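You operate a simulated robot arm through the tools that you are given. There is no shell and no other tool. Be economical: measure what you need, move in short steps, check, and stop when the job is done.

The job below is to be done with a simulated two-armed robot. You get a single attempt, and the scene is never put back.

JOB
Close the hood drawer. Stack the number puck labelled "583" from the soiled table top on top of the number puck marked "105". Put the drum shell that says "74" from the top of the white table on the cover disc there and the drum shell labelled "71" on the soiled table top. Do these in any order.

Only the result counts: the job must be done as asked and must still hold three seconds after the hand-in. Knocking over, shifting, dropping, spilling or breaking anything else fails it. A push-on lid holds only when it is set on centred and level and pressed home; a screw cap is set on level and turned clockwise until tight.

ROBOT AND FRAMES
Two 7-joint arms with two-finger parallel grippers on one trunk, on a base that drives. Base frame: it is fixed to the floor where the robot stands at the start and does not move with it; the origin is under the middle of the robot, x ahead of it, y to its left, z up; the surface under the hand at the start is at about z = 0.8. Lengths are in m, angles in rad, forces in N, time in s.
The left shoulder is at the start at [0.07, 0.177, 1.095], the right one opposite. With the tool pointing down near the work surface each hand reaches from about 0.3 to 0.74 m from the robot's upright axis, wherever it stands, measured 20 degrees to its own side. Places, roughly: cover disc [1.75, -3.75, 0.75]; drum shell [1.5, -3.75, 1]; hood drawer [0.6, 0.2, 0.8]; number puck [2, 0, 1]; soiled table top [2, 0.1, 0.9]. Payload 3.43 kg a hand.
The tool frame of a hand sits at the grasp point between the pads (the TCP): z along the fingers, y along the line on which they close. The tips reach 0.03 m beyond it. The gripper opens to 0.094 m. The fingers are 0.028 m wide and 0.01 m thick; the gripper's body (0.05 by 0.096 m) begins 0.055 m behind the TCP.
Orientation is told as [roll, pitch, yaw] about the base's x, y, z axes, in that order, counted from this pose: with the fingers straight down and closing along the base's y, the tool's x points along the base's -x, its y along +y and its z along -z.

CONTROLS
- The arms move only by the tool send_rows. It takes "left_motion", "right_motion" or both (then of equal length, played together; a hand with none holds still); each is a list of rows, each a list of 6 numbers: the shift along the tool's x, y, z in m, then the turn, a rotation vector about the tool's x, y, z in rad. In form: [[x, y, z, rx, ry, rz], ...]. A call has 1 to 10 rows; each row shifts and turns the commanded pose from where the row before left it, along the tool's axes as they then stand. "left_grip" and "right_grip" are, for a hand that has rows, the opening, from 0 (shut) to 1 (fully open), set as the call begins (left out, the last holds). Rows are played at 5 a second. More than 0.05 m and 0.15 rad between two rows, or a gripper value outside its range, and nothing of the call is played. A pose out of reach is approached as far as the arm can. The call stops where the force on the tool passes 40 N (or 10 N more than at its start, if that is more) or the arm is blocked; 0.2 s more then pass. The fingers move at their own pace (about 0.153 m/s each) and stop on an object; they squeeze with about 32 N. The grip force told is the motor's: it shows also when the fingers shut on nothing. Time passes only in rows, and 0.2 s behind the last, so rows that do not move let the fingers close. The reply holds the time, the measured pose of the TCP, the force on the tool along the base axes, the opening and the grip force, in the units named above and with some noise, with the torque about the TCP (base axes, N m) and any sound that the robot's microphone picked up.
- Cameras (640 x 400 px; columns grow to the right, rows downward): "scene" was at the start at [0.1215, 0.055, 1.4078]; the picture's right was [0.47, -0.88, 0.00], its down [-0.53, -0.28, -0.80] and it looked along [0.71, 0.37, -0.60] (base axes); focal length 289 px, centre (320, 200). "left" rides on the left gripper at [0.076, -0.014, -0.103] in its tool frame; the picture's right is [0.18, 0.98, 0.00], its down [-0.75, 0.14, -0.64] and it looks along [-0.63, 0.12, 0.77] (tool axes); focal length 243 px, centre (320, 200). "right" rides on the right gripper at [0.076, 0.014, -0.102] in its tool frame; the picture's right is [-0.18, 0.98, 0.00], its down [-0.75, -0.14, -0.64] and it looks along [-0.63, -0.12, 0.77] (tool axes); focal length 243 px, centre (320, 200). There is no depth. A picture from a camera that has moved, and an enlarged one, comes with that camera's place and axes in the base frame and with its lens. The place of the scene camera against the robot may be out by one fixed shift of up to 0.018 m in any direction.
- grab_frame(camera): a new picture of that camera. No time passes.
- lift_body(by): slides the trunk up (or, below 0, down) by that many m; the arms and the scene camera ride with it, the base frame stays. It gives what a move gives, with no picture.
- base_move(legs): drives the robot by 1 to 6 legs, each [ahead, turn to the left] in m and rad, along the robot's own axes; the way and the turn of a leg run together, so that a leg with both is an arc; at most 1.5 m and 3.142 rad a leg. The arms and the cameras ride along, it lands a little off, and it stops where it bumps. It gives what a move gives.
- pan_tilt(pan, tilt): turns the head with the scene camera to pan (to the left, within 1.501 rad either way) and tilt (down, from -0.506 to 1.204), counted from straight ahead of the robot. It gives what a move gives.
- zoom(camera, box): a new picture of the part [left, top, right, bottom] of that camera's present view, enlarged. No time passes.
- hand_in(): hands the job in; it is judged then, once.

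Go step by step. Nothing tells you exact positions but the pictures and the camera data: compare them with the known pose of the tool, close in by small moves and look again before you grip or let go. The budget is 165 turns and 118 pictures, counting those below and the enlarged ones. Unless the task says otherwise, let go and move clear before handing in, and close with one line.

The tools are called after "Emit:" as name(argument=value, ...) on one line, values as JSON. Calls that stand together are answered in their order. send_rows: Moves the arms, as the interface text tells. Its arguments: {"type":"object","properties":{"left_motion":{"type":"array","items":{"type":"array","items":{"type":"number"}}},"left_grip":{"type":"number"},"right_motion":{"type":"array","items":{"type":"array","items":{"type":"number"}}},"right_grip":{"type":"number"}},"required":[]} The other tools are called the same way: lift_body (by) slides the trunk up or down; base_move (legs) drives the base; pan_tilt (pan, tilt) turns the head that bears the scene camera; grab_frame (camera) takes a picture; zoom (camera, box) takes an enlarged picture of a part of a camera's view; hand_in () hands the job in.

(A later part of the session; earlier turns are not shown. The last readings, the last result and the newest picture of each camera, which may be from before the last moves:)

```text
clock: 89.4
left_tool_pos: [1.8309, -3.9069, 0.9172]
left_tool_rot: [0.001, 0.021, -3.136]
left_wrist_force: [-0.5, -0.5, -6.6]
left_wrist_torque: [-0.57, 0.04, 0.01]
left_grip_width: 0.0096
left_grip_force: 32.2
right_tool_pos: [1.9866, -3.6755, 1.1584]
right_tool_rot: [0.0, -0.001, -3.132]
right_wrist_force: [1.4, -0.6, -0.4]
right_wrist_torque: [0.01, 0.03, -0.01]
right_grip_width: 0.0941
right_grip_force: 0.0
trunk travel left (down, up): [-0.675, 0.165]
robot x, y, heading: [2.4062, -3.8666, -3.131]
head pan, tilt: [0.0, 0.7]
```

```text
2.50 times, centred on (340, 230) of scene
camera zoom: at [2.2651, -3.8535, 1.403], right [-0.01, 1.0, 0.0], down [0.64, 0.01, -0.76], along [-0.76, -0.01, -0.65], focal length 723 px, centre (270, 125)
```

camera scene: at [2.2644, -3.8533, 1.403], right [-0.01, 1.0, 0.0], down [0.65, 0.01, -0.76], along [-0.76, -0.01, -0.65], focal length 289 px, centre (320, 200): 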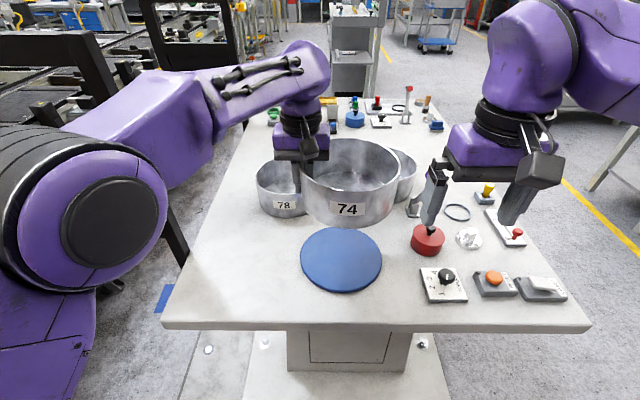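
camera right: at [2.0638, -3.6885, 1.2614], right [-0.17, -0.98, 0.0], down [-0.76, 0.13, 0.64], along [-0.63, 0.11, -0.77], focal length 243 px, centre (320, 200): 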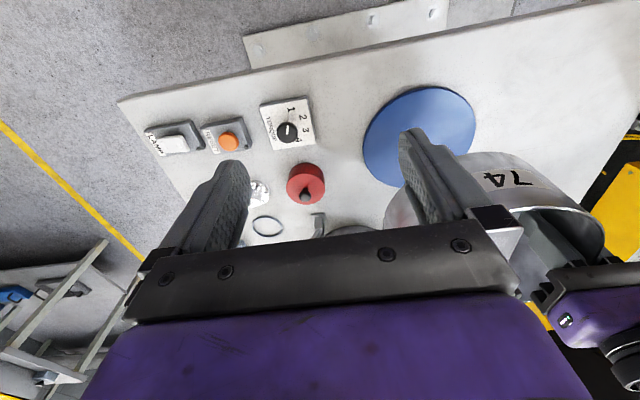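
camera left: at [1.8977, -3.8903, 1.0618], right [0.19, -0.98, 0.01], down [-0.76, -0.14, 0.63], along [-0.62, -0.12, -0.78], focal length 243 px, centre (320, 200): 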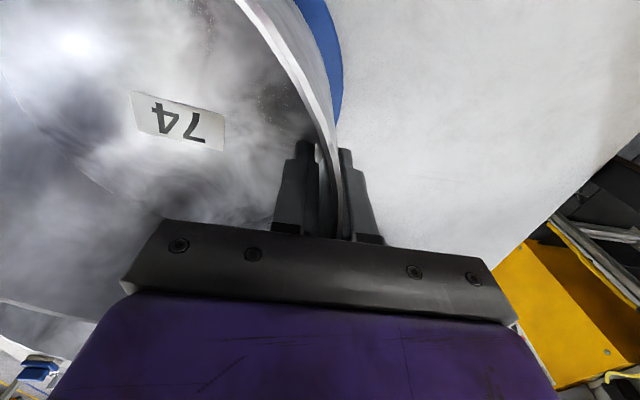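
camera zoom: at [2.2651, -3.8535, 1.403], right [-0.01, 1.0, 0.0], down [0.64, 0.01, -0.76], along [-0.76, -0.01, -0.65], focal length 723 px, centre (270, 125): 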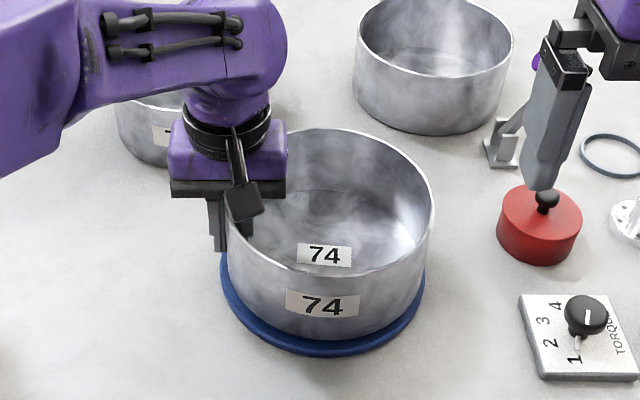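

Nearly seated; the drum needs about 3 mm to the left. I nudge and lower until contact.

Emit:
send_rows(left_motion=[[0, 0.003, 0.003, 0, 0, 0], [0, 0, 0.003, 0, 0, 0], [0, 0, 0.003, 0, 0, 0], [0, 0, 0.002, 0, 0, 0]])

Emit:
zoom(camera="scene", box=[240, 150, 440, 310])

```text
clock: 90.4
left_tool_pos: [1.8311, -3.9092, 0.9122]
left_tool_rot: [0.0, 0.01, -3.134]
left_wrist_force: [-4.3, -1.1, 16.1]
left_wrist_torque: [0.29, 1.2, 0.16]
left_grip_width: 0.0095
left_grip_force: 32.2
right_tool_pos: [1.9895, -3.6752, 1.16]
right_tool_rot: [-0.002, -0.001, -3.13]
right_wrist_force: [0.1, -1.0, -0.1]
right_wrist_torque: [0.0, 0.01, 0.01]
right_grip_width: 0.0939
right_grip_force: 0.0
trunk travel left (down, up): [-0.675, 0.165]
robot x, y, heading: [2.4062, -3.8673, -3.132]
head pan, tilt: [0.0, 0.7]
```

```text
2.50 times, centred on (340, 230) of scene
camera zoom: at [2.2683, -3.8536, 1.4038], right [-0.01, 1.0, 0.0], down [0.64, 0.01, -0.77], along [-0.77, -0.01, -0.64], focal length 723 px, centre (270, 125)
```

zoom: 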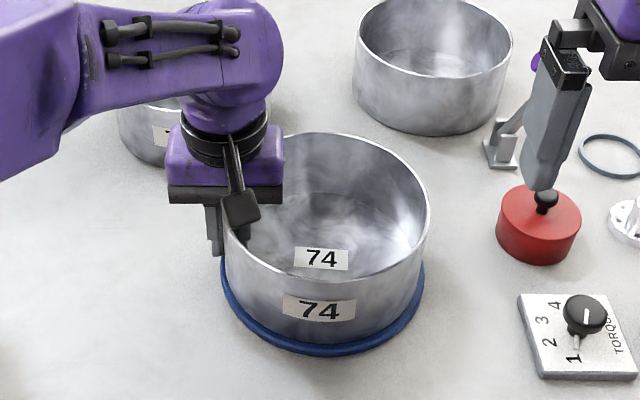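

The drum touches down and sits concentric within a few mm. I ease the press and open the fingers.

Emit:
send_rows(left_motion=[[0, 0, -0.003, 0, 0, 0], [0, 0, -0.002, 0, 0, 0]])

Emit:
zoom(camera="scene", box=[270, 190, 410, 300])

```text
clock: 91.0
left_tool_pos: [1.8329, -3.9089, 0.9117]
left_tool_rot: [0.002, 0.019, -3.134]
left_wrist_force: [-3.3, 0.0, 3.5]
left_wrist_torque: [0.37, 0.94, 0.37]
left_grip_width: 0.0099
left_grip_force: 31.6
right_tool_pos: [1.988, -3.6754, 1.1585]
right_tool_rot: [0.0, 0.0, -3.132]
right_wrist_force: [0.1, -0.1, 0.6]
right_wrist_torque: [0.02, -0.04, -0.05]
right_grip_width: 0.0941
right_grip_force: 0.0
trunk travel left (down, up): [-0.675, 0.165]
robot x, y, heading: [2.4065, -3.8654, -3.127]
head pan, tilt: [0.0, 0.7]
```

```text
3.64 times, centred on (340, 245) of scene
camera zoom: at [2.2664, -3.8538, 1.403], right [-0.01, 1.0, 0.0], down [0.64, 0.01, -0.76], along [-0.76, -0.01, -0.64], focal length 1052 px, centre (247, 36)
```

zoom: 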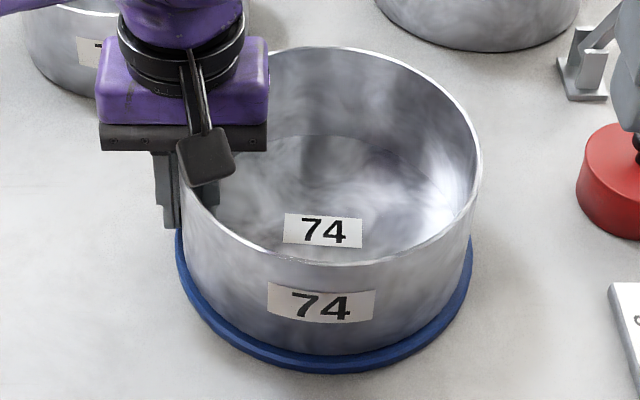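

Seated concentric on the disc. I release and rise.

Emit:
send_rows(left_motion=[[0, 0, 0, 0, 0, 0], [0, 0, 0, 0, 0, 0], [0, 0, 0, 0, 0, 0]], left_grip=0.8)

Emit:
send_rows(left_motion=[[0, 0, -0.03, 0, 0, 0], [0, 0, -0.04, 0, 0, 0], [0, 0, -0.04, 0, 0, 0], [0, 0, -0.04, 0, 0, 0], [0.03, 0.02, -0.03, 0, 0, 0], [0.03, 0.03, 0, 0, 0, 0], [0.03, 0.03, 0, 0, 0, 0], [0.03, 0.03, 0, 0, 0, 0], [0.03, 0.03, 0, 0, 0, 0], [0.03, 0.03, 0, 0, 0, 0]])

Emit:
grab_frame(camera="scene")

Emit:
grab_frame(camera="right")

```text
clock: 91.8
left_tool_pos: [1.8318, -3.9095, 0.9125]
left_tool_rot: [0.001, 0.019, -3.134]
left_wrist_force: [0.2, -0.8, 0.5]
left_wrist_torque: [-0.02, 0.0, 0.0]
left_grip_width: 0.0755
left_grip_force: 0.1
right_tool_pos: [1.9883, -3.6752, 1.1584]
right_tool_rot: [0.0, 0.0, -3.131]
right_wrist_force: [-0.1, -0.2, -1.5]
right_wrist_torque: [0.0, 0.05, 0.03]
right_grip_width: 0.094
right_grip_force: 0.0
trunk travel left (down, up): [-0.675, 0.165]
robot x, y, heading: [2.4097, -3.8723, -3.129]
head pan, tilt: [0.0, 0.7]
```

```text
clock: 94.0
left_tool_pos: [2.0096, -4.0806, 1.095]
left_tool_rot: [0.001, 0.015, -3.135]
left_wrist_force: [-0.2, -0.8, -0.9]
left_wrist_torque: [0.02, 0.01, 0.01]
left_grip_width: 0.0753
left_grip_force: 0.1
right_tool_pos: [1.9891, -3.6787, 1.1596]
right_tool_rot: [-0.003, -0.002, -3.13]
right_wrist_force: [-0.3, -0.6, 0.1]
right_wrist_torque: [0.08, 0.03, -0.02]
right_grip_width: 0.094
right_grip_force: 0.1
trunk travel left (down, up): [-0.675, 0.165]
robot x, y, heading: [2.4057, -3.8631, -3.123]
head pan, tilt: [0.0, 0.7]
```

```text
82 pictures are left
camera scene: at [2.2674, -3.8575, 1.4033], right [-0.01, 1.0, 0.0], down [0.64, 0.01, -0.77], along [-0.77, -0.01, -0.64], focal length 289 px, centre (320, 200)
```

scene: 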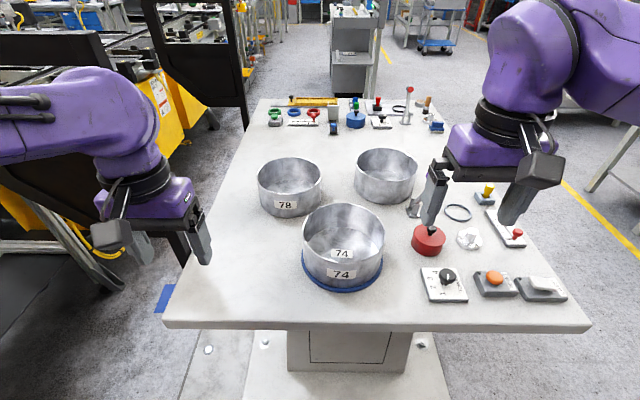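

```text
81 pictures are left
camera right: at [2.0665, -3.6923, 1.2628], right [-0.17, -0.98, 0.0], down [-0.75, 0.13, 0.64], along [-0.63, 0.11, -0.77], focal length 243 px, centre (320, 200)
```

right: 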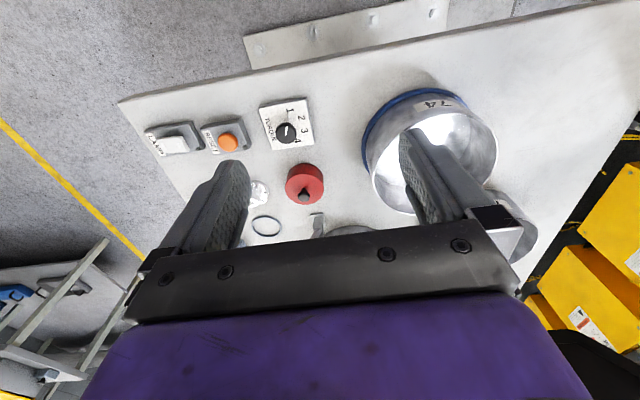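

Drum 74 is set on the disc. Drum 71 is at about [1.557,-3.676], too far from here, and a lever stands near its NE side. I go back to the north side and use the right hand on its NW wall.

Emit:
base_move(legs=[[-0.1, 0], [0, -1.571], [1.42, 0], [0, 1.571], [0.86, 0], [0, 1.571]])

Emit:
grab_frame(camera="scene")

```text
clock: 117.3
left_tool_pos: [1.8679, -2.8459, 1.0957]
left_tool_rot: [0.002, 0.018, -1.589]
left_wrist_force: [-0.3, -0.6, 0.0]
left_wrist_torque: [0.0, -0.01, 0.01]
left_grip_width: 0.075
left_grip_force: 0.0
right_tool_pos: [1.4646, -2.8559, 1.1596]
right_tool_rot: [0.001, 0.0, -1.586]
right_wrist_force: [0.3, -1.1, 0.7]
right_wrist_torque: [0.0, 0.02, 0.01]
right_grip_width: 0.0939
right_grip_force: 0.0
trunk travel left (down, up): [-0.675, 0.165]
robot x, y, heading: [1.663, -2.4412, -1.579]
head pan, tilt: [0.0, 0.7]
```

```text
80 pictures are left
camera scene: at [1.6584, -2.5629, 1.4032], right [-1.0, 0.01, 0.0], down [0.01, 0.64, -0.76], along [-0.01, -0.76, -0.64], focal length 289 px, centre (320, 200)
```

scene: 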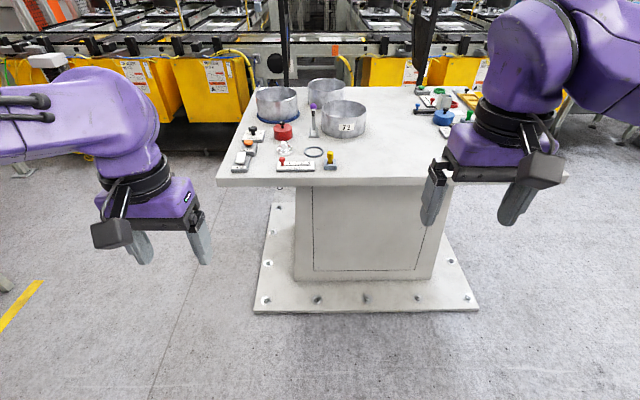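

I move up to the table and bring the right hand forward.

Emit:
base_move(legs=[[0.5, 0]])

Emit:
grab_frame(camera="scene")

Emit:
grab_frame(camera="right")

```text
clock: 120.2
left_tool_pos: [1.8599, -3.3415, 1.0954]
left_tool_rot: [0.003, 0.017, -1.589]
left_wrist_force: [-0.4, -0.4, 0.9]
left_wrist_torque: [0.01, 0.02, 0.02]
left_grip_width: 0.0751
left_grip_force: 0.1
right_tool_pos: [1.4566, -3.3498, 1.1599]
right_tool_rot: [-0.002, 0.001, -1.585]
right_wrist_force: [0.8, -0.3, 0.3]
right_wrist_torque: [0.02, 0.01, 0.0]
right_grip_width: 0.094
right_grip_force: 0.0
trunk travel left (down, up): [-0.675, 0.165]
robot x, y, heading: [1.6579, -2.9354, -1.586]
head pan, tilt: [0.0, 0.7]
```

```text
79 pictures are left
camera scene: at [1.6512, -3.058, 1.4032], right [-1.0, 0.02, 0.0], down [0.01, 0.64, -0.77], along [-0.01, -0.76, -0.64], focal length 289 px, centre (320, 200)
```

scene: 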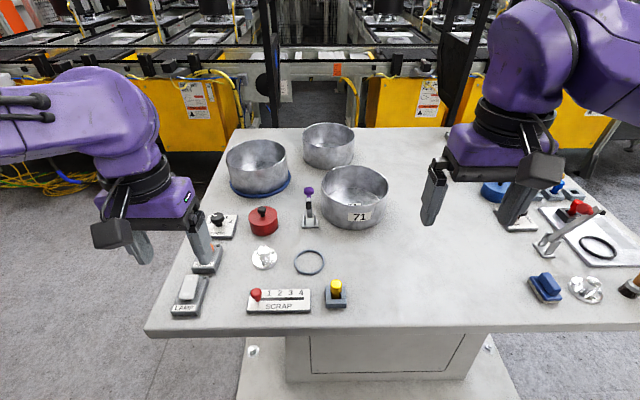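

```text
78 pictures are left
camera right: at [1.473, -3.2741, 1.2622], right [0.98, -0.2, 0.0], down [-0.15, -0.75, 0.64], along [-0.13, -0.63, -0.77], focal length 243 px, centre (320, 200)
```

right: 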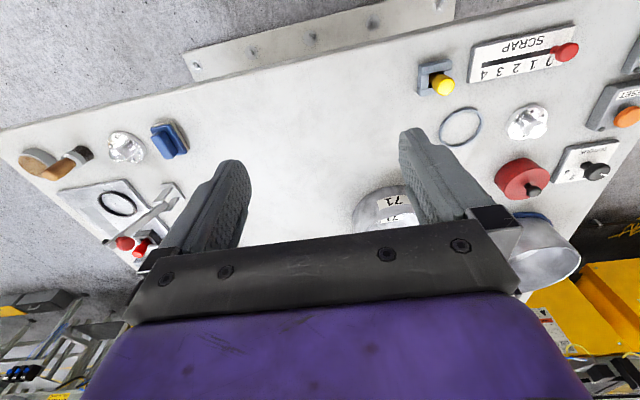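

Drum 71 at about [1.55,-3.665]. I bring the right hand over its NW wall, turn it 45° and look.

Emit:
send_rows(right_motion=[[-0.0416, 0.0056, 0, 0, 0, 0], [-0.0416, 0.0056, 0, 0, 0, 0], [-0.0416, 0.0056, 0, 0, 0, 0], [-0.0416, 0.0056, 0, 0, 0, 0], [-0.0416, 0.0056, 0, 0, 0, 0], [-0.0416, 0.0056, 0, 0, 0, 0]], right_grip=1)

Emit:
send_rows(right_motion=[[0, 0, 0.02, 0, 0, 0.131], [0, 0, 0.02, 0, 0, 0.131], [0, 0, 0.02, 0, 0, 0.131], [0, 0, 0.02, 0, 0, 0.131], [0, 0, 0.02, 0, 0, 0.131], [0, 0, 0.02, 0, 0, 0.131]])

Emit:
grab_frame(camera="right")

Emit:
grab_frame(camera="scene")

```text
clock: 121.7
left_tool_pos: [1.8602, -3.3423, 1.0957]
left_tool_rot: [0.002, 0.017, -1.59]
left_wrist_force: [0.7, 0.2, -0.5]
left_wrist_torque: [-0.01, 0.04, 0.01]
left_grip_width: 0.0751
left_grip_force: 0.1
right_tool_pos: [1.4588, -3.3606, 1.1592]
right_tool_rot: [0.001, 0.0, -1.584]
right_wrist_force: [0.1, 0.1, -0.6]
right_wrist_torque: [0.03, 0.02, -0.01]
right_grip_width: 0.094
right_grip_force: 0.1
right hand out of reach, approached as far as the arm can: row 1, 2, 3, 4, 5, 6
trunk travel left (down, up): [-0.675, 0.165]
robot x, y, heading: [1.6596, -2.9376, -1.583]
head pan, tilt: [0.0, 0.7]
```

```text
clock: 123.0
left_tool_pos: [1.8594, -3.3424, 1.0954]
left_tool_rot: [0.001, 0.018, -1.589]
left_wrist_force: [0.1, -0.6, 0.1]
left_wrist_torque: [0.04, 0.01, -0.01]
left_grip_width: 0.0752
left_grip_force: 0.0
right_tool_pos: [1.4594, -3.363, 1.0383]
right_tool_rot: [0.001, 0.0, -2.377]
right_wrist_force: [-1.0, -0.1, 0.5]
right_wrist_torque: [-0.02, -0.03, 0.01]
right_grip_width: 0.094
right_grip_force: 0.0
trunk travel left (down, up): [-0.675, 0.165]
robot x, y, heading: [1.654, -2.9381, -1.591]
head pan, tilt: [0.0, 0.7]
```

```text
77 pictures are left
camera right: at [1.5243, -3.3203, 1.1414], right [0.55, -0.84, 0.0], down [-0.64, -0.42, 0.64], along [-0.54, -0.35, -0.77], focal length 243 px, centre (320, 200)
```

right: 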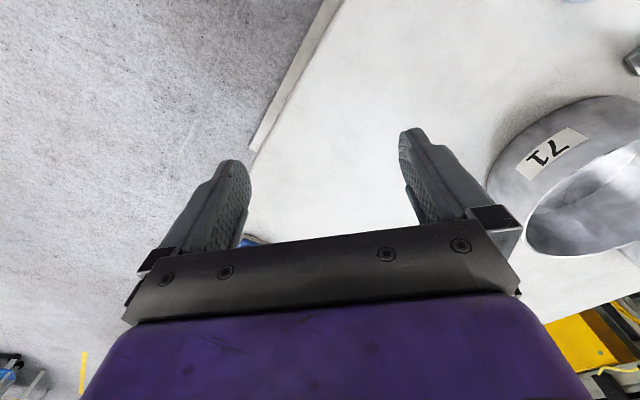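

```text
76 pictures are left
camera scene: at [1.6509, -3.0586, 1.4032], right [-1.0, 0.02, 0.0], down [0.01, 0.64, -0.76], along [-0.01, -0.76, -0.64], focal length 289 px, centre (320, 200)
```

scene: 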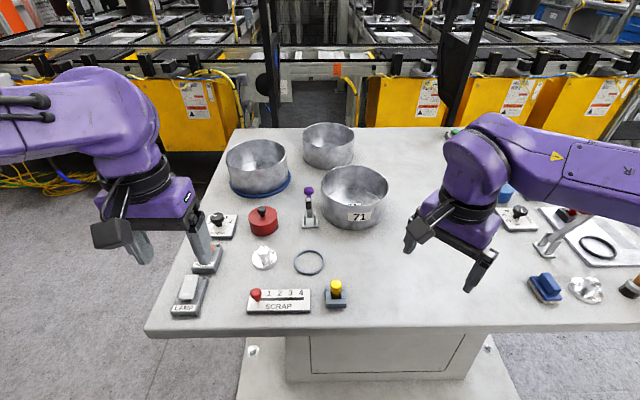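

The reach was limited at that height, but it's lower now. I shift over the NW wall.

Emit:
send_rows(right_motion=[[-0.0241, 0.0318, 0, 0, 0, 0], [-0.0241, 0.0318, 0, 0, 0, 0], [-0.0241, 0.0318, 0, 0, 0, 0], [-0.0241, 0.0318, 0, 0, 0, 0], [-0.0241, 0.0318, 0, 0, 0, 0], [-0.0241, 0.0318, 0, 0, 0, 0]])

Emit:
grab_frame(camera="right")

```text
clock: 124.5
left_tool_pos: [1.8615, -3.3443, 1.0947]
left_tool_rot: [0.0, 0.021, -1.59]
left_wrist_force: [0.1, -0.4, 0.0]
left_wrist_torque: [0.01, 0.05, -0.01]
left_grip_width: 0.0754
left_grip_force: 0.0
right_tool_pos: [1.4911, -3.6032, 1.0358]
right_tool_rot: [-0.003, 0.0, -2.371]
right_wrist_force: [0.1, 0.3, 0.0]
right_wrist_torque: [0.03, -0.02, 0.0]
right_grip_width: 0.0942
right_grip_force: 0.0
trunk travel left (down, up): [-0.675, 0.165]
robot x, y, heading: [1.6599, -2.934, -1.586]
head pan, tilt: [0.0, 0.7]
```

```text
75 pictures are left
camera right: at [1.557, -3.5607, 1.1387], right [0.55, -0.83, 0.0], down [-0.64, -0.43, 0.64], along [-0.54, -0.35, -0.77], focal length 243 px, centre (320, 200)
```

right: 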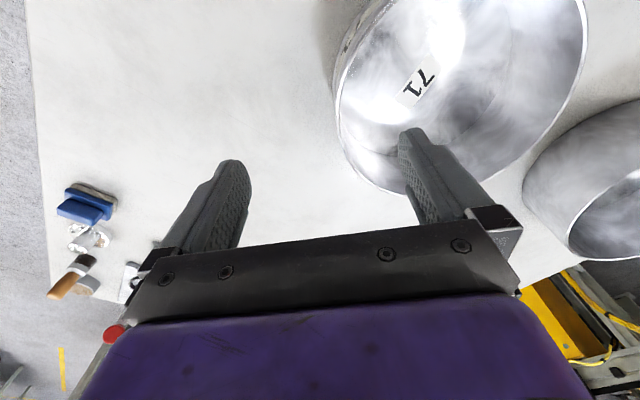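

The rim circle is centred near [1.558,-3.681]. I shift 13 mm inward, lower over the wall and check.

Emit:
send_rows(right_motion=[[-0.006, 0.013, 0.02, 0, 0, 0], [0, 0, 0.03, 0, 0, 0], [0, 0, 0.025, 0, 0, 0]])

Emit:
grab_frame(camera="right")

```text
clock: 125.2
left_tool_pos: [1.8588, -3.3427, 1.0957]
left_tool_rot: [0.004, 0.016, -1.59]
left_wrist_force: [-0.2, 0.4, -0.1]
left_wrist_torque: [-0.01, 0.01, -0.03]
left_grip_width: 0.0753
left_grip_force: 0.1
right_tool_pos: [1.4925, -3.6195, 0.9619]
right_tool_rot: [0.002, 0.003, -2.372]
right_wrist_force: [0.0, 0.7, -0.5]
right_wrist_torque: [0.02, -0.02, -0.01]
right_grip_width: 0.0942
right_grip_force: 0.1
right hand out of reach, approached as far as the arm can: row 3
trunk travel left (down, up): [-0.675, 0.165]
robot x, y, heading: [1.6571, -2.9369, -1.58]
head pan, tilt: [0.0, 0.7]
```

```text
74 pictures are left
camera right: at [1.5578, -3.5777, 1.0652], right [0.55, -0.83, 0.0], down [-0.64, -0.42, 0.64], along [-0.54, -0.35, -0.77], focal length 243 px, centre (320, 200)
```

right: 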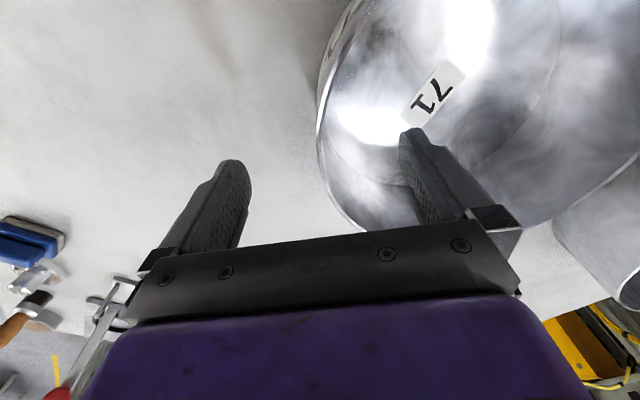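

The arm is at the edge of its reach here. I raise the hand, creep the base 4 cm forward and re-centre.

Emit:
send_rows(right_motion=[[0, 0, -0.04, 0, 0, 0], [0, 0, -0.03, 0, 0, 0]])

Emit:
base_move(legs=[[0.05, 0]])

Emit:
grab_frame(camera="right")

```text
clock: 125.8
left_tool_pos: [1.8618, -3.3422, 1.0961]
left_tool_rot: [0.002, 0.016, -1.589]
left_wrist_force: [-0.1, 0.2, -1.2]
left_wrist_torque: [-0.01, -0.01, 0.0]
left_grip_width: 0.0753
left_grip_force: 0.1
right_tool_pos: [1.497, -3.6137, 1.024]
right_tool_rot: [-0.001, 0.001, -2.373]
right_wrist_force: [1.2, 0.2, 0.5]
right_wrist_torque: [-0.02, 0.03, 0.02]
right_grip_width: 0.0941
right_grip_force: 0.0
right hand out of reach, approached as far as the arm can: row 1, 2
trunk travel left (down, up): [-0.675, 0.165]
robot x, y, heading: [1.6578, -2.9388, -1.584]
head pan, tilt: [0.0, 0.7]
```

```text
clock: 126.8
left_tool_pos: [1.86, -3.3851, 1.0989]
left_tool_rot: [0.002, 0.009, -1.589]
left_wrist_force: [-0.2, 0.0, 0.5]
left_wrist_torque: [-0.06, -0.04, 0.01]
left_grip_width: 0.0752
left_grip_force: 0.2
right_tool_pos: [1.4962, -3.6576, 1.0288]
right_tool_rot: [0.005, -0.006, -2.373]
right_wrist_force: [-0.7, 0.4, -0.8]
right_wrist_torque: [-0.09, 0.01, -0.01]
right_grip_width: 0.0942
right_grip_force: 0.0
trunk travel left (down, up): [-0.675, 0.165]
robot x, y, heading: [1.6635, -2.9853, -1.585]
head pan, tilt: [0.0, 0.7]
```

```text
73 pictures are left
camera right: at [1.5621, -3.6142, 1.1317], right [0.55, -0.83, 0.01], down [-0.64, -0.42, 0.64], along [-0.54, -0.36, -0.76], focal length 243 px, centre (320, 200)
```

right: 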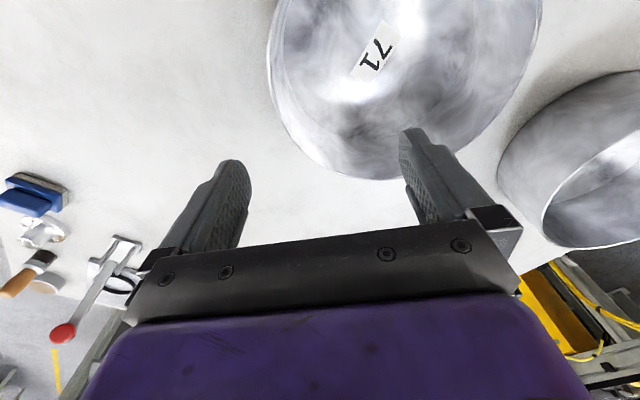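

Now I re-centre over the wall and lower.

Emit:
send_rows(right_motion=[[0.0142, -0.0148, 0, 0, 0, 0], [0.0142, -0.0148, 0, 0, 0, 0], [0, 0, 0.035, 0, 0, 0], [0, 0, 0.03, 0, 0, 0]])

Emit:
grab_frame(camera="right")

```text
clock: 127.8
left_tool_pos: [1.8582, -3.3921, 1.0961]
left_tool_rot: [0.003, 0.016, -1.592]
left_wrist_force: [-0.3, 0.6, -0.7]
left_wrist_torque: [-0.03, -0.02, 0.0]
left_grip_width: 0.0752
left_grip_force: 0.1
right_tool_pos: [1.4978, -3.6209, 0.9586]
right_tool_rot: [0.001, 0.0, -2.372]
right_wrist_force: [-1.0, 0.4, -0.4]
right_wrist_torque: [0.0, -0.01, -0.03]
right_grip_width: 0.0943
right_grip_force: 0.1
trunk travel left (down, up): [-0.675, 0.165]
robot x, y, heading: [1.6577, -2.9877, -1.585]
head pan, tilt: [0.0, 0.7]
```

```text
72 pictures are left
camera right: at [1.5632, -3.5786, 1.0626], right [0.55, -0.84, 0.0], down [-0.64, -0.42, 0.64], along [-0.54, -0.35, -0.77], focal length 243 px, centre (320, 200)
```

right: 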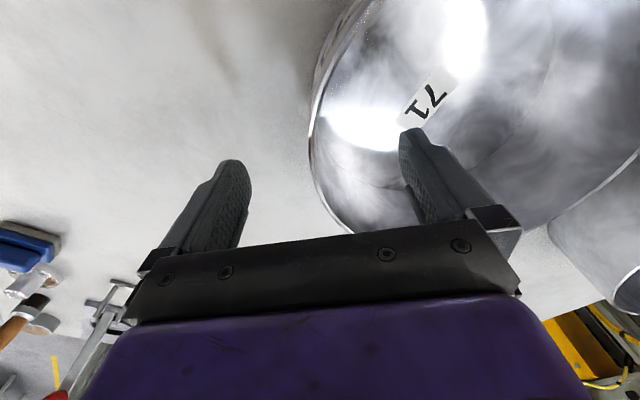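

Centred. Lower and close.

Emit:
send_rows(right_motion=[[0, 0, 0.02, 0, 0, 0], [0, 0, 0.02, 0, 0, 0], [0, 0, 0.018, 0, 0, 0]])

Emit:
send_rows(right_motion=[[0, 0, 0, 0, 0, 0], [0, 0, 0, 0, 0, 0], [0, 0, 0, 0, 0, 0], [0, 0, 0, 0, 0, 0]], right_grip=0)

Emit:
send_rows(right_motion=[[0, 0, -0.01, 0, 0, 0], [0, 0, -0.03, 0, 0, 0], [0, 0, -0.04, 0, 0, 0]])

Emit:
grab_frame(camera="scene")

```text
clock: 128.6
left_tool_pos: [1.8585, -3.3936, 1.0959]
left_tool_rot: [0.002, 0.018, -1.59]
left_wrist_force: [-0.3, -0.9, -0.7]
left_wrist_torque: [0.03, 0.01, 0.0]
left_grip_width: 0.0751
left_grip_force: 0.0
right_tool_pos: [1.4972, -3.6228, 0.9005]
right_tool_rot: [0.002, -0.001, -2.374]
right_wrist_force: [-0.9, -0.3, -0.2]
right_wrist_torque: [0.0, -0.03, -0.01]
right_grip_width: 0.0939
right_grip_force: 0.1
trunk travel left (down, up): [-0.675, 0.165]
robot x, y, heading: [1.6579, -2.9865, -1.588]
head pan, tilt: [0.0, 0.7]
```

```text
clock: 129.6
left_tool_pos: [1.8594, -3.3927, 1.095]
left_tool_rot: [0.003, 0.016, -1.59]
left_wrist_force: [-0.8, 0.3, 0.0]
left_wrist_torque: [-0.01, 0.01, 0.04]
left_grip_width: 0.0749
left_grip_force: 0.0
right_tool_pos: [1.4976, -3.6224, 0.9007]
right_tool_rot: [0.001, 0.001, -2.372]
right_wrist_force: [-0.3, 0.7, 0.4]
right_wrist_torque: [-0.19, 0.12, 0.17]
right_grip_width: 0.0091
right_grip_force: 32.3
trunk travel left (down, up): [-0.675, 0.165]
robot x, y, heading: [1.6609, -2.9811, -1.587]
head pan, tilt: [0.0, 0.7]
```

```text
clock: 130.4
left_tool_pos: [1.8589, -3.3921, 1.0947]
left_tool_rot: [0.001, 0.018, -1.59]
left_wrist_force: [-0.5, 0.1, 0.6]
left_wrist_torque: [-0.02, -0.01, -0.01]
left_grip_width: 0.0753
left_grip_force: 0.0
right_tool_pos: [1.497, -3.6225, 0.9819]
right_tool_rot: [0.0, 0.001, -2.374]
right_wrist_force: [0.7, 0.9, -6.7]
right_wrist_torque: [0.36, 0.51, -0.01]
right_grip_width: 0.0088
right_grip_force: 31.8
trunk travel left (down, up): [-0.675, 0.165]
robot x, y, heading: [1.658, -2.9873, -1.584]
head pan, tilt: [0.0, 0.7]
```

```text
71 pictures are left
camera scene: at [1.6509, -3.1088, 1.4031], right [-1.0, 0.01, 0.0], down [0.01, 0.64, -0.76], along [-0.01, -0.76, -0.64], focal length 289 px, centre (320, 200)
```

scene: 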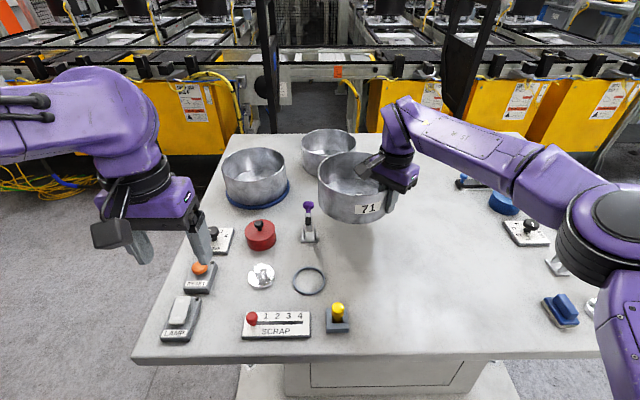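

Drum 71 is in hand and level. I raise the trunk for clearance, back away from the table, then retract the hand.

Emit:
lift_body(by=0.15)

Emit:
base_move(legs=[[-0.55, 0]])

Emit:
send_rows(right_motion=[[0.025, -0.025, 0, 0, 0, 0], [0.025, -0.025, 0, 0, 0, 0], [0.025, -0.025, 0, 0, 0, 0], [0.025, -0.025, 0, 0, 0, 0], [0.025, -0.025, 0, 0, 0, 0]])

Emit:
grab_frame(camera="scene")

```text
clock: 132.1
left_tool_pos: [1.8592, -3.3931, 1.2452]
left_tool_rot: [0.002, 0.017, -1.588]
left_wrist_force: [0.4, 0.1, -0.4]
left_wrist_torque: [0.01, 0.03, 0.02]
left_grip_width: 0.0752
left_grip_force: 0.1
right_tool_pos: [1.497, -3.6238, 1.131]
right_tool_rot: [-0.001, 0.001, -2.374]
right_wrist_force: [-0.3, 0.1, -7.4]
right_wrist_torque: [0.38, 0.45, -0.02]
right_grip_width: 0.0089
right_grip_force: 31.6
trunk travel left (down, up): [-0.825, 0.015]
robot x, y, heading: [1.6551, -2.9889, -1.587]
head pan, tilt: [0.0, 0.7]
```

```text
clock: 135.4
left_tool_pos: [1.8678, -2.83, 1.2443]
left_tool_rot: [0.003, 0.019, -1.589]
left_wrist_force: [-0.2, 0.1, -0.6]
left_wrist_torque: [0.05, 0.0, -0.01]
left_grip_width: 0.0752
left_grip_force: 0.2
right_tool_pos: [1.5057, -3.0607, 1.13]
right_tool_rot: [0.0, 0.002, -2.373]
right_wrist_force: [-0.2, 0.4, -7.2]
right_wrist_torque: [0.35, 0.46, 0.0]
right_grip_width: 0.0087
right_grip_force: 31.7
trunk travel left (down, up): [-0.825, 0.015]
robot x, y, heading: [1.6633, -2.4234, -1.579]
head pan, tilt: [0.0, 0.7]
```

```text
clock: 136.6
left_tool_pos: [1.8675, -2.828, 1.2451]
left_tool_rot: [0.002, 0.017, -1.59]
left_wrist_force: [0.6, 1.1, -0.3]
left_wrist_torque: [0.0, -0.01, -0.02]
left_grip_width: 0.0754
left_grip_force: 0.1
right_tool_pos: [1.5084, -2.8826, 1.133]
right_tool_rot: [0.001, 0.001, -2.371]
right_wrist_force: [-0.1, 0.7, -7.3]
right_wrist_torque: [0.34, 0.47, 0.0]
right_grip_width: 0.0085
right_grip_force: 32.2
trunk travel left (down, up): [-0.825, 0.015]
robot x, y, heading: [1.6661, -2.4221, -1.582]
head pan, tilt: [0.0, 0.7]
```

```text
70 pictures are left
camera scene: at [1.6575, -2.544, 1.5533], right [-1.0, 0.01, 0.0], down [0.01, 0.64, -0.77], along [-0.01, -0.77, -0.64], focal length 289 px, centre (320, 200)
```

scene: 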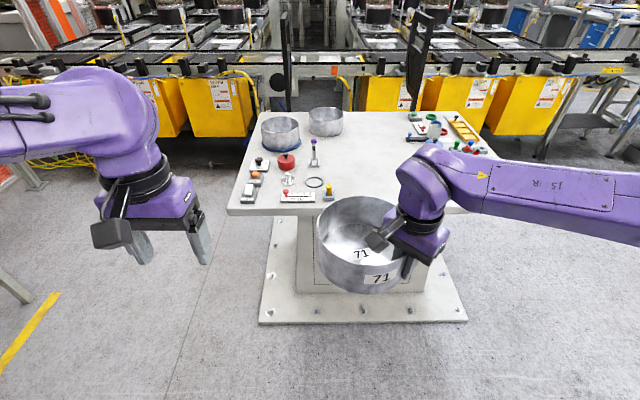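

Next stop is the soiled table to the north. I turn round and look.

Emit:
base_move(legs=[[0, 3.14]])

Emit:
pan_tilt(pan=0, tilt=0.4)

Emit:
grab_frame(camera="scene")

```text
clock: 144.3
left_tool_pos: [1.4632, -2.0187, 1.245]
left_tool_rot: [0.002, 0.018, 1.555]
left_wrist_force: [-0.6, 0.3, -0.3]
left_wrist_torque: [-0.03, -0.01, 0.02]
left_grip_width: 0.0756
left_grip_force: 0.0
right_tool_pos: [1.8234, -1.9645, 1.1313]
right_tool_rot: [0.0, 0.001, 0.772]
right_wrist_force: [-0.3, -0.3, -6.8]
right_wrist_torque: [-0.33, -0.45, -0.01]
right_grip_width: 0.0091
right_grip_force: 31.8
trunk travel left (down, up): [-0.825, 0.015]
robot x, y, heading: [1.6676, -2.4281, 1.56]
head pan, tilt: [0.0, 0.7]
```

```text
clock: 145.1
left_tool_pos: [1.4628, -2.0195, 1.2454]
left_tool_rot: [0.003, 0.018, 1.553]
left_wrist_force: [0.9, 0.4, -0.2]
left_wrist_torque: [0.01, 0.01, -0.01]
left_grip_width: 0.0753
left_grip_force: 0.1
right_tool_pos: [1.8224, -1.9651, 1.133]
right_tool_rot: [-0.001, -0.002, 0.77]
right_wrist_force: [-0.3, -1.1, -6.6]
right_wrist_torque: [-0.35, -0.47, 0.01]
right_grip_width: 0.0092
right_grip_force: 31.9
trunk travel left (down, up): [-0.825, 0.015]
robot x, y, heading: [1.6615, -2.426, 1.56]
head pan, tilt: [0.0, 0.4]
```

```text
69 pictures are left
camera scene: at [1.662, -2.266, 1.5798], right [1.0, -0.01, 0.0], down [0.0, -0.39, -0.92], along [0.01, 0.92, -0.39], focal length 289 px, centre (320, 200)
```

scene: 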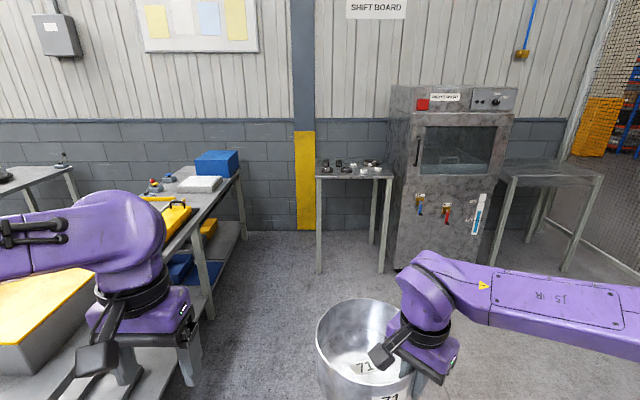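

The soiled table is straight ahead at about x 1.66 to 2.22, y≥-0.25, beside a cabinet. I drive closer, then look at its contents.

Emit:
base_move(legs=[[0, -0.15], [1.25, 0], [0, 0.16]])

Emit:
pan_tilt(pan=0, tilt=0.6)

Emit:
grab_frame(camera="scene")

Emit:
zoom(camera="scene", box=[250, 80, 450, 205])

```text
clock: 152.7
left_tool_pos: [1.6465, -0.8003, 1.246]
left_tool_rot: [0.004, 0.018, 1.577]
left_wrist_force: [0.0, -0.2, -0.1]
left_wrist_torque: [0.02, 0.01, -0.03]
left_grip_width: 0.0751
left_grip_force: 0.1
right_tool_pos: [2.0046, -0.7371, 1.1319]
right_tool_rot: [0.001, 0.001, 0.794]
right_wrist_force: [0.9, 0.6, -6.0]
right_wrist_torque: [-0.31, -0.46, 0.02]
right_grip_width: 0.0086
right_grip_force: 32.1
trunk travel left (down, up): [-0.825, 0.015]
robot x, y, heading: [1.8558, -1.2039, 1.58]
head pan, tilt: [0.0, 0.4]
```

```text
clock: 153.4
left_tool_pos: [1.6445, -0.8015, 1.2459]
left_tool_rot: [0.002, 0.018, 1.577]
left_wrist_force: [-0.3, 0.3, 0.3]
left_wrist_torque: [0.01, -0.03, 0.01]
left_grip_width: 0.075
left_grip_force: 0.0
right_tool_pos: [2.003, -0.738, 1.132]
right_tool_rot: [0.001, -0.001, 0.793]
right_wrist_force: [0.0, 0.7, -6.1]
right_wrist_torque: [-0.37, -0.49, 0.01]
right_grip_width: 0.0088
right_grip_force: 31.9
trunk travel left (down, up): [-0.825, 0.015]
robot x, y, heading: [1.8553, -1.1978, 1.585]
head pan, tilt: [0.0, 0.6]
```

```text
68 pictures are left
camera scene: at [1.8487, -1.0476, 1.5617], right [1.0, 0.01, 0.0], down [0.01, -0.57, -0.82], along [-0.01, 0.82, -0.57], focal length 289 px, centre (320, 200)
```

scene: 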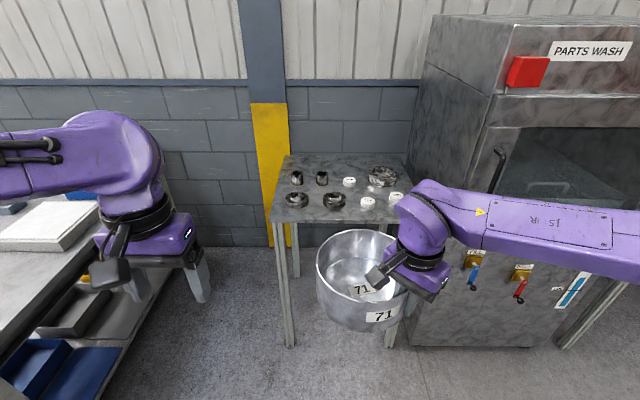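

```text
3.20 times, centred on (350, 142) of scene
camera zoom: at [1.8487, -1.0476, 1.5617], right [1.0, 0.01, 0.0], down [0.01, -0.57, -0.82], along [-0.01, 0.82, -0.57], focal length 925 px, centre (224, 384)
```

zoom: 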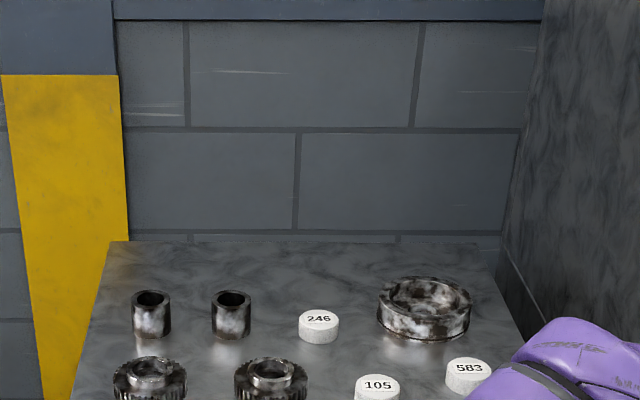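

The soiled table (z≈0.885, y -0.21 to 0.34) carries pucks 105, 583 and 246, two bushings, two gears and a ring. The free space for the drum is the back strip around [1.91, 0.215]. I check my own base's extent, since I'll need to stand close.

Emit:
pan_tilt(pan=0, tilt=1.2)

Emit:
grab_frame(camera="scene")

```text
clock: 154.4
left_tool_pos: [1.645, -0.8, 1.2451]
left_tool_rot: [0.002, 0.017, 1.578]
left_wrist_force: [0.8, 0.6, 0.7]
left_wrist_torque: [-0.03, 0.0, 0.0]
left_grip_width: 0.075
left_grip_force: 0.0
right_tool_pos: [2.0036, -0.7369, 1.1321]
right_tool_rot: [0.0, 0.0, 0.795]
right_wrist_force: [0.1, 0.2, -6.6]
right_wrist_torque: [-0.31, -0.43, -0.01]
right_grip_width: 0.0089
right_grip_force: 32.4
trunk travel left (down, up): [-0.825, 0.015]
robot x, y, heading: [1.8561, -1.2019, 1.578]
head pan, tilt: [0.0, 1.201]
```

```text
66 pictures are left
camera scene: at [1.8503, -1.0801, 1.5171], right [1.0, 0.01, 0.0], down [0.01, -0.93, -0.36], along [0.0, 0.36, -0.93], focal length 289 px, centre (320, 200)
```

scene: 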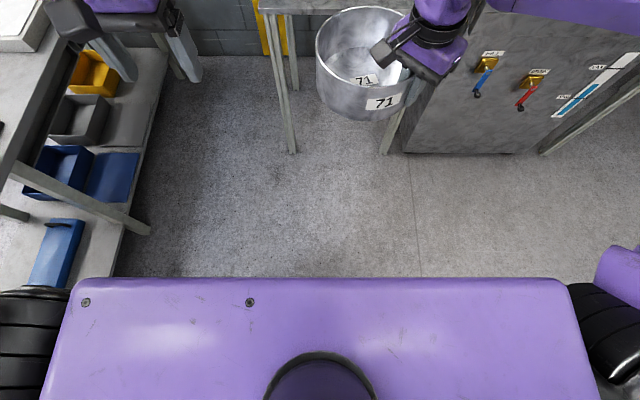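

The base reaches no more than 0.29 m ahead of its axis, so I can stand at y≈-0.54. I drive there with the drum high.

Emit:
base_move(legs=[[0, 0.18], [0.66, 0], [0, -0.187]])

Emit:
pan_tilt(pan=-0.1, tilt=0.85)

Emit:
grab_frame(camera="scene")

Emit:
grab_frame(camera="left")

```text
clock: 159.4
left_tool_pos: [1.5209, -0.1565, 1.2445]
left_tool_rot: [-0.001, 0.017, 1.57]
left_wrist_force: [-0.6, 0.3, -0.8]
left_wrist_torque: [0.02, 0.03, 0.02]
left_grip_width: 0.0751
left_grip_force: 0.1
right_tool_pos: [1.8792, -0.0952, 1.1312]
right_tool_rot: [-0.002, 0.0, 0.786]
right_wrist_force: [0.1, -0.1, -7.7]
right_wrist_torque: [-0.35, -0.48, 0.02]
right_grip_width: 0.0088
right_grip_force: 31.9
trunk travel left (down, up): [-0.825, 0.015]
robot x, y, heading: [1.7279, -0.5597, 1.575]
head pan, tilt: [0.0, 1.201]
```

```text
clock: 160.3
left_tool_pos: [1.5219, -0.1573, 1.2449]
left_tool_rot: [0.001, 0.017, 1.569]
left_wrist_force: [0.9, -0.9, -0.5]
left_wrist_torque: [0.03, 0.0, -0.02]
left_grip_width: 0.0753
left_grip_force: 0.1
right_tool_pos: [1.8812, -0.0955, 1.1309]
right_tool_rot: [0.0, 0.001, 0.785]
right_wrist_force: [0.4, -0.3, -7.2]
right_wrist_torque: [-0.37, -0.48, -0.01]
right_grip_width: 0.0088
right_grip_force: 31.7
trunk travel left (down, up): [-0.825, 0.015]
robot x, y, heading: [1.7301, -0.556, 1.575]
head pan, tilt: [-0.099, 0.85]
```

```text
65 pictures are left
camera scene: at [1.7336, -0.4151, 1.5407], right [1.0, -0.09, 0.0], down [-0.07, -0.75, -0.66], along [0.06, 0.66, -0.75], focal length 289 px, centre (320, 200)
```

scene: 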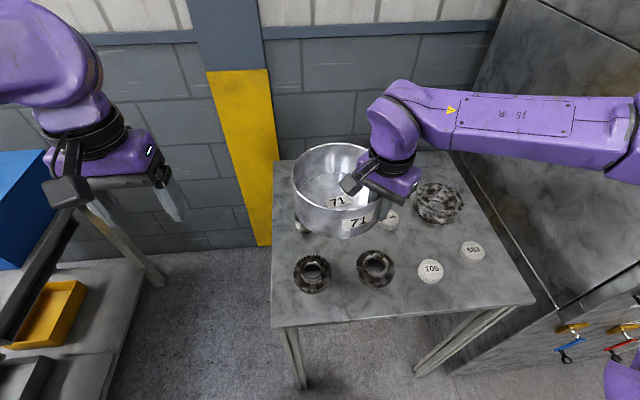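

```text
64 pictures are left
camera left: at [1.5362, -0.231, 1.3486], right [-0.98, -0.18, 0.01], down [-0.14, 0.77, 0.63], along [-0.12, 0.62, -0.78], focal length 243 px, centre (320, 200)
```

left: 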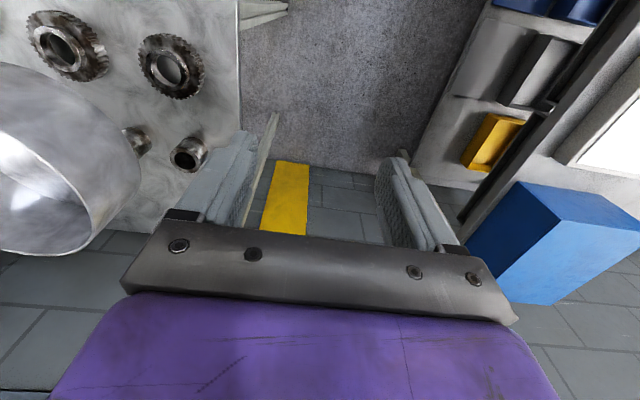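

Target for the drum centre: [1.91,0.205], clear of puck 246, ring and bushings. I turn the hand another 45° so the grip is on the near wall, and creep the base forward 3 cm.

Emit:
send_rows(right_motion=[[0, 0, 0, 0, 0, 0.131], [0, 0, 0, 0, 0, 0.131], [0, 0, 0, 0, 0, 0.131], [0, 0, 0, 0, 0, 0.131], [0, 0, 0, 0, 0, 0.131], [0, 0, 0, 0, 0, 0.131]])

Emit:
base_move(legs=[[0.03, 0]])

Emit:
grab_frame(camera="scene")

```text
clock: 161.7
left_tool_pos: [1.5223, -0.1563, 1.2447]
left_tool_rot: [0.002, 0.016, 1.569]
left_wrist_force: [0.1, 0.4, -0.2]
left_wrist_torque: [0.01, -0.01, -0.01]
left_grip_width: 0.0751
left_grip_force: 0.1
right_tool_pos: [1.8795, -0.0955, 1.1319]
right_tool_rot: [-0.001, -0.001, -0.001]
right_wrist_force: [0.7, -0.2, -6.8]
right_wrist_torque: [-0.57, -0.11, -0.02]
right_grip_width: 0.0088
right_grip_force: 31.5
trunk travel left (down, up): [-0.825, 0.015]
robot x, y, heading: [1.7329, -0.5552, 1.573]
head pan, tilt: [-0.099, 0.85]
```

```text
clock: 162.5
left_tool_pos: [1.5215, -0.1344, 1.2473]
left_tool_rot: [0.002, 0.011, 1.569]
left_wrist_force: [-0.8, -1.3, -0.3]
left_wrist_torque: [0.06, -0.01, 0.01]
left_grip_width: 0.0751
left_grip_force: 0.0
right_tool_pos: [1.8802, -0.0732, 1.1356]
right_tool_rot: [0.004, 0.0, 0.002]
right_wrist_force: [0.3, -1.2, -6.2]
right_wrist_torque: [-0.52, -0.07, 0.04]
right_grip_width: 0.009
right_grip_force: 32.2
trunk travel left (down, up): [-0.825, 0.015]
robot x, y, heading: [1.7328, -0.5269, 1.577]
head pan, tilt: [-0.099, 0.85]
```

```text
63 pictures are left
camera scene: at [1.7326, -0.3947, 1.5417], right [1.0, -0.09, 0.0], down [-0.07, -0.74, -0.66], along [0.06, 0.66, -0.75], focal length 289 px, centre (320, 200)
```

scene: 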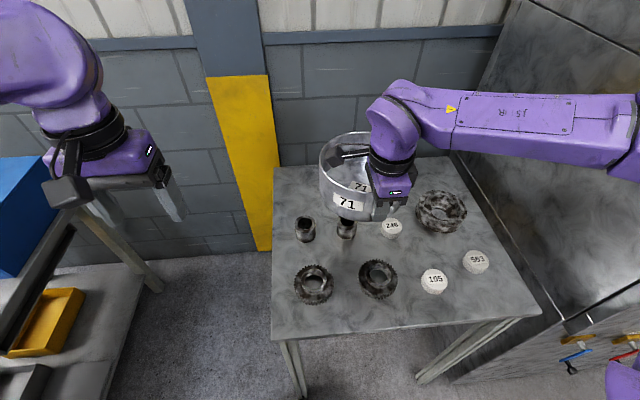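

The torque tells me the drum centre lies at TCP + (-0.016, +0.084). I bring it over the target spot.

Emit:
send_rows(right_motion=[[-0.0092, 0.0374, 0, 0, 0, 0], [-0.0092, 0.0374, 0, 0, 0, 0], [-0.0092, 0.0374, 0, 0, 0, 0], [-0.0092, 0.0374, 0, 0, 0, 0], [-0.0092, 0.0374, 0, 0, 0, 0]])

Emit:
grab_frame(camera="scene")

```text
clock: 163.7
left_tool_pos: [1.5208, -0.126, 1.245]
left_tool_rot: [0.001, 0.018, 1.571]
left_wrist_force: [-0.1, -0.7, -0.6]
left_wrist_torque: [0.01, 0.02, 0.02]
left_grip_width: 0.0754
left_grip_force: 0.1
right_tool_pos: [1.9229, 0.122, 1.1285]
right_tool_rot: [-0.002, -0.001, 0.003]
right_wrist_force: [-0.3, -1.2, -7.5]
right_wrist_torque: [-0.57, -0.12, -0.02]
right_grip_width: 0.0088
right_grip_force: 32.3
trunk travel left (down, up): [-0.825, 0.015]
robot x, y, heading: [1.7274, -0.5297, 1.576]
head pan, tilt: [-0.099, 0.85]
```

```text
62 pictures are left
camera scene: at [1.7317, -0.3835, 1.5406], right [1.0, -0.09, 0.0], down [-0.07, -0.75, -0.66], along [0.06, 0.66, -0.75], focal length 289 px, centre (320, 200)
```

scene: 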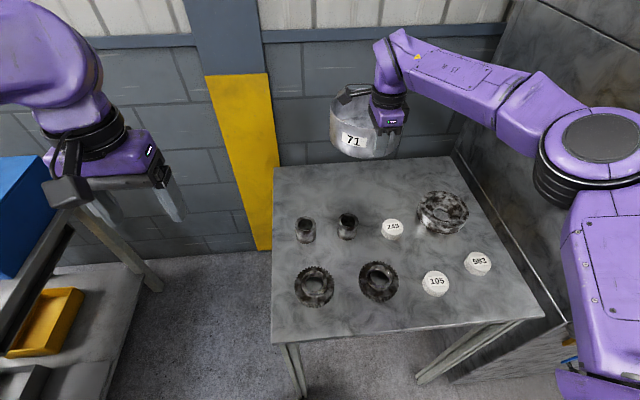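

Over the free spot. I move 1 cm further back and lower with the trunk.

Emit:
send_rows(right_motion=[[0, 0.01, 0, 0, 0, 0]])

Emit:
lift_body(by=-0.13)

Emit:
grab_frame(camera="scene")

Emit:
grab_frame(camera="right")

```text
clock: 164.1
left_tool_pos: [1.5222, -0.1258, 1.2447]
left_tool_rot: [0.001, 0.019, 1.57]
left_wrist_force: [-0.5, -0.9, -0.1]
left_wrist_torque: [-0.01, 0.0, 0.02]
left_grip_width: 0.075
left_grip_force: 0.1
right_tool_pos: [1.9238, 0.1317, 1.1291]
right_tool_rot: [-0.001, 0.001, 0.001]
right_wrist_force: [0.6, 0.4, -7.2]
right_wrist_torque: [-0.57, -0.1, -0.01]
right_grip_width: 0.009
right_grip_force: 32.4
trunk travel left (down, up): [-0.825, 0.015]
robot x, y, heading: [1.7292, -0.529, 1.576]
head pan, tilt: [-0.099, 0.85]
```

```text
clock: 165.7
left_tool_pos: [1.5226, -0.1263, 1.1156]
left_tool_rot: [0.004, 0.018, 1.569]
left_wrist_force: [0.7, -0.4, -0.1]
left_wrist_torque: [0.03, -0.01, 0.02]
left_grip_width: 0.075
left_grip_force: 0.1
right_tool_pos: [1.9249, 0.1303, 1.0003]
right_tool_rot: [0.0, 0.0, 0.001]
right_wrist_force: [0.1, -0.5, -7.6]
right_wrist_torque: [-0.57, -0.1, 0.01]
right_grip_width: 0.0088
right_grip_force: 31.8
trunk travel left (down, up): [-0.695, 0.145]
robot x, y, heading: [1.7274, -0.5326, 1.578]
head pan, tilt: [-0.099, 0.85]
```

```text
61 pictures are left
camera scene: at [1.7326, -0.3852, 1.4108], right [1.0, -0.09, 0.0], down [-0.07, -0.75, -0.66], along [0.06, 0.66, -0.75], focal length 289 px, centre (320, 200)
```

scene: 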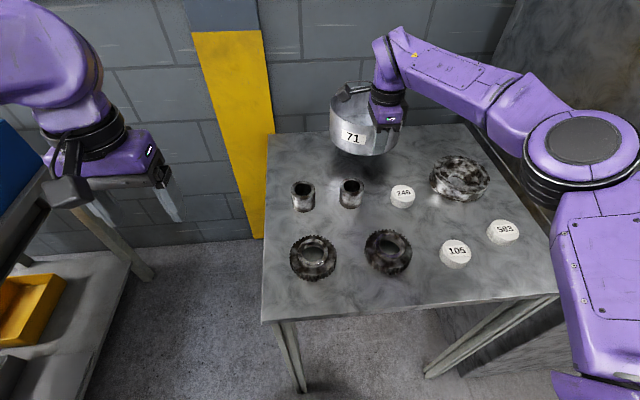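

```text
60 pictures are left
camera right: at [1.8491, 0.1451, 1.1032], right [0.18, 0.98, 0.0], down [0.75, -0.14, 0.64], along [0.63, -0.12, -0.77], focal length 243 px, centre (320, 200)
```

right: 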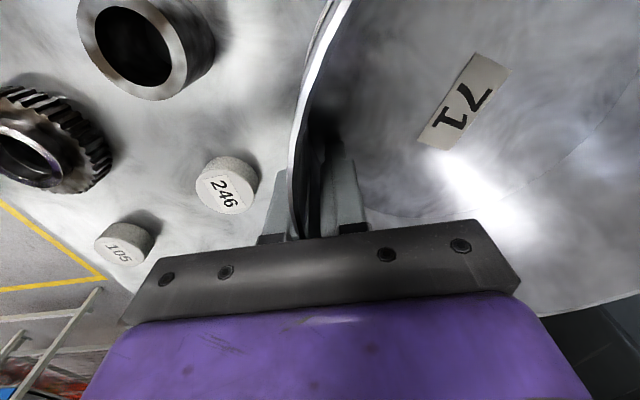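

Clear all round. I lower further, then finish in small steps until contact.

Emit:
lift_body(by=-0.055)

Emit:
zoom(camera="scene", box=[260, 60, 500, 210])

```text
clock: 166.7
left_tool_pos: [1.5222, -0.1275, 1.061]
left_tool_rot: [0.002, 0.018, 1.57]
left_wrist_force: [-0.4, 0.2, -0.5]
left_wrist_torque: [-0.01, 0.0, 0.02]
left_grip_width: 0.075
left_grip_force: 0.1
right_tool_pos: [1.9253, 0.13, 0.945]
right_tool_rot: [0.002, -0.001, 0.003]
right_wrist_force: [1.4, 0.1, -6.9]
right_wrist_torque: [-0.55, -0.06, 0.0]
right_grip_width: 0.009
right_grip_force: 31.8
trunk travel left (down, up): [-0.64, 0.2]
robot x, y, heading: [1.7273, -0.5295, 1.575]
head pan, tilt: [-0.099, 0.85]
```

```text
2.67 times, centred on (380, 135) of scene
camera zoom: at [1.7325, -0.3853, 1.3558], right [1.0, -0.09, 0.0], down [-0.07, -0.75, -0.66], along [0.06, 0.66, -0.75], focal length 771 px, centre (160, 373)
```

zoom: 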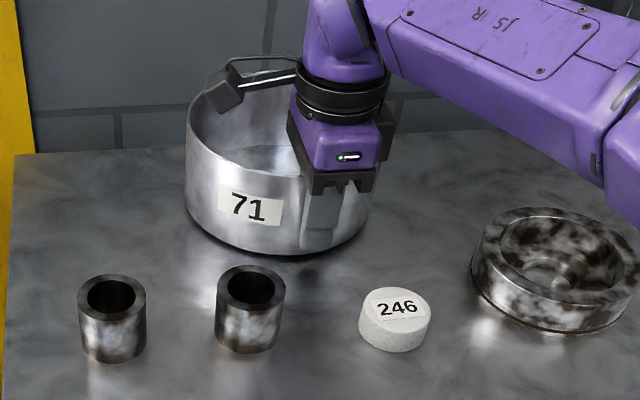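

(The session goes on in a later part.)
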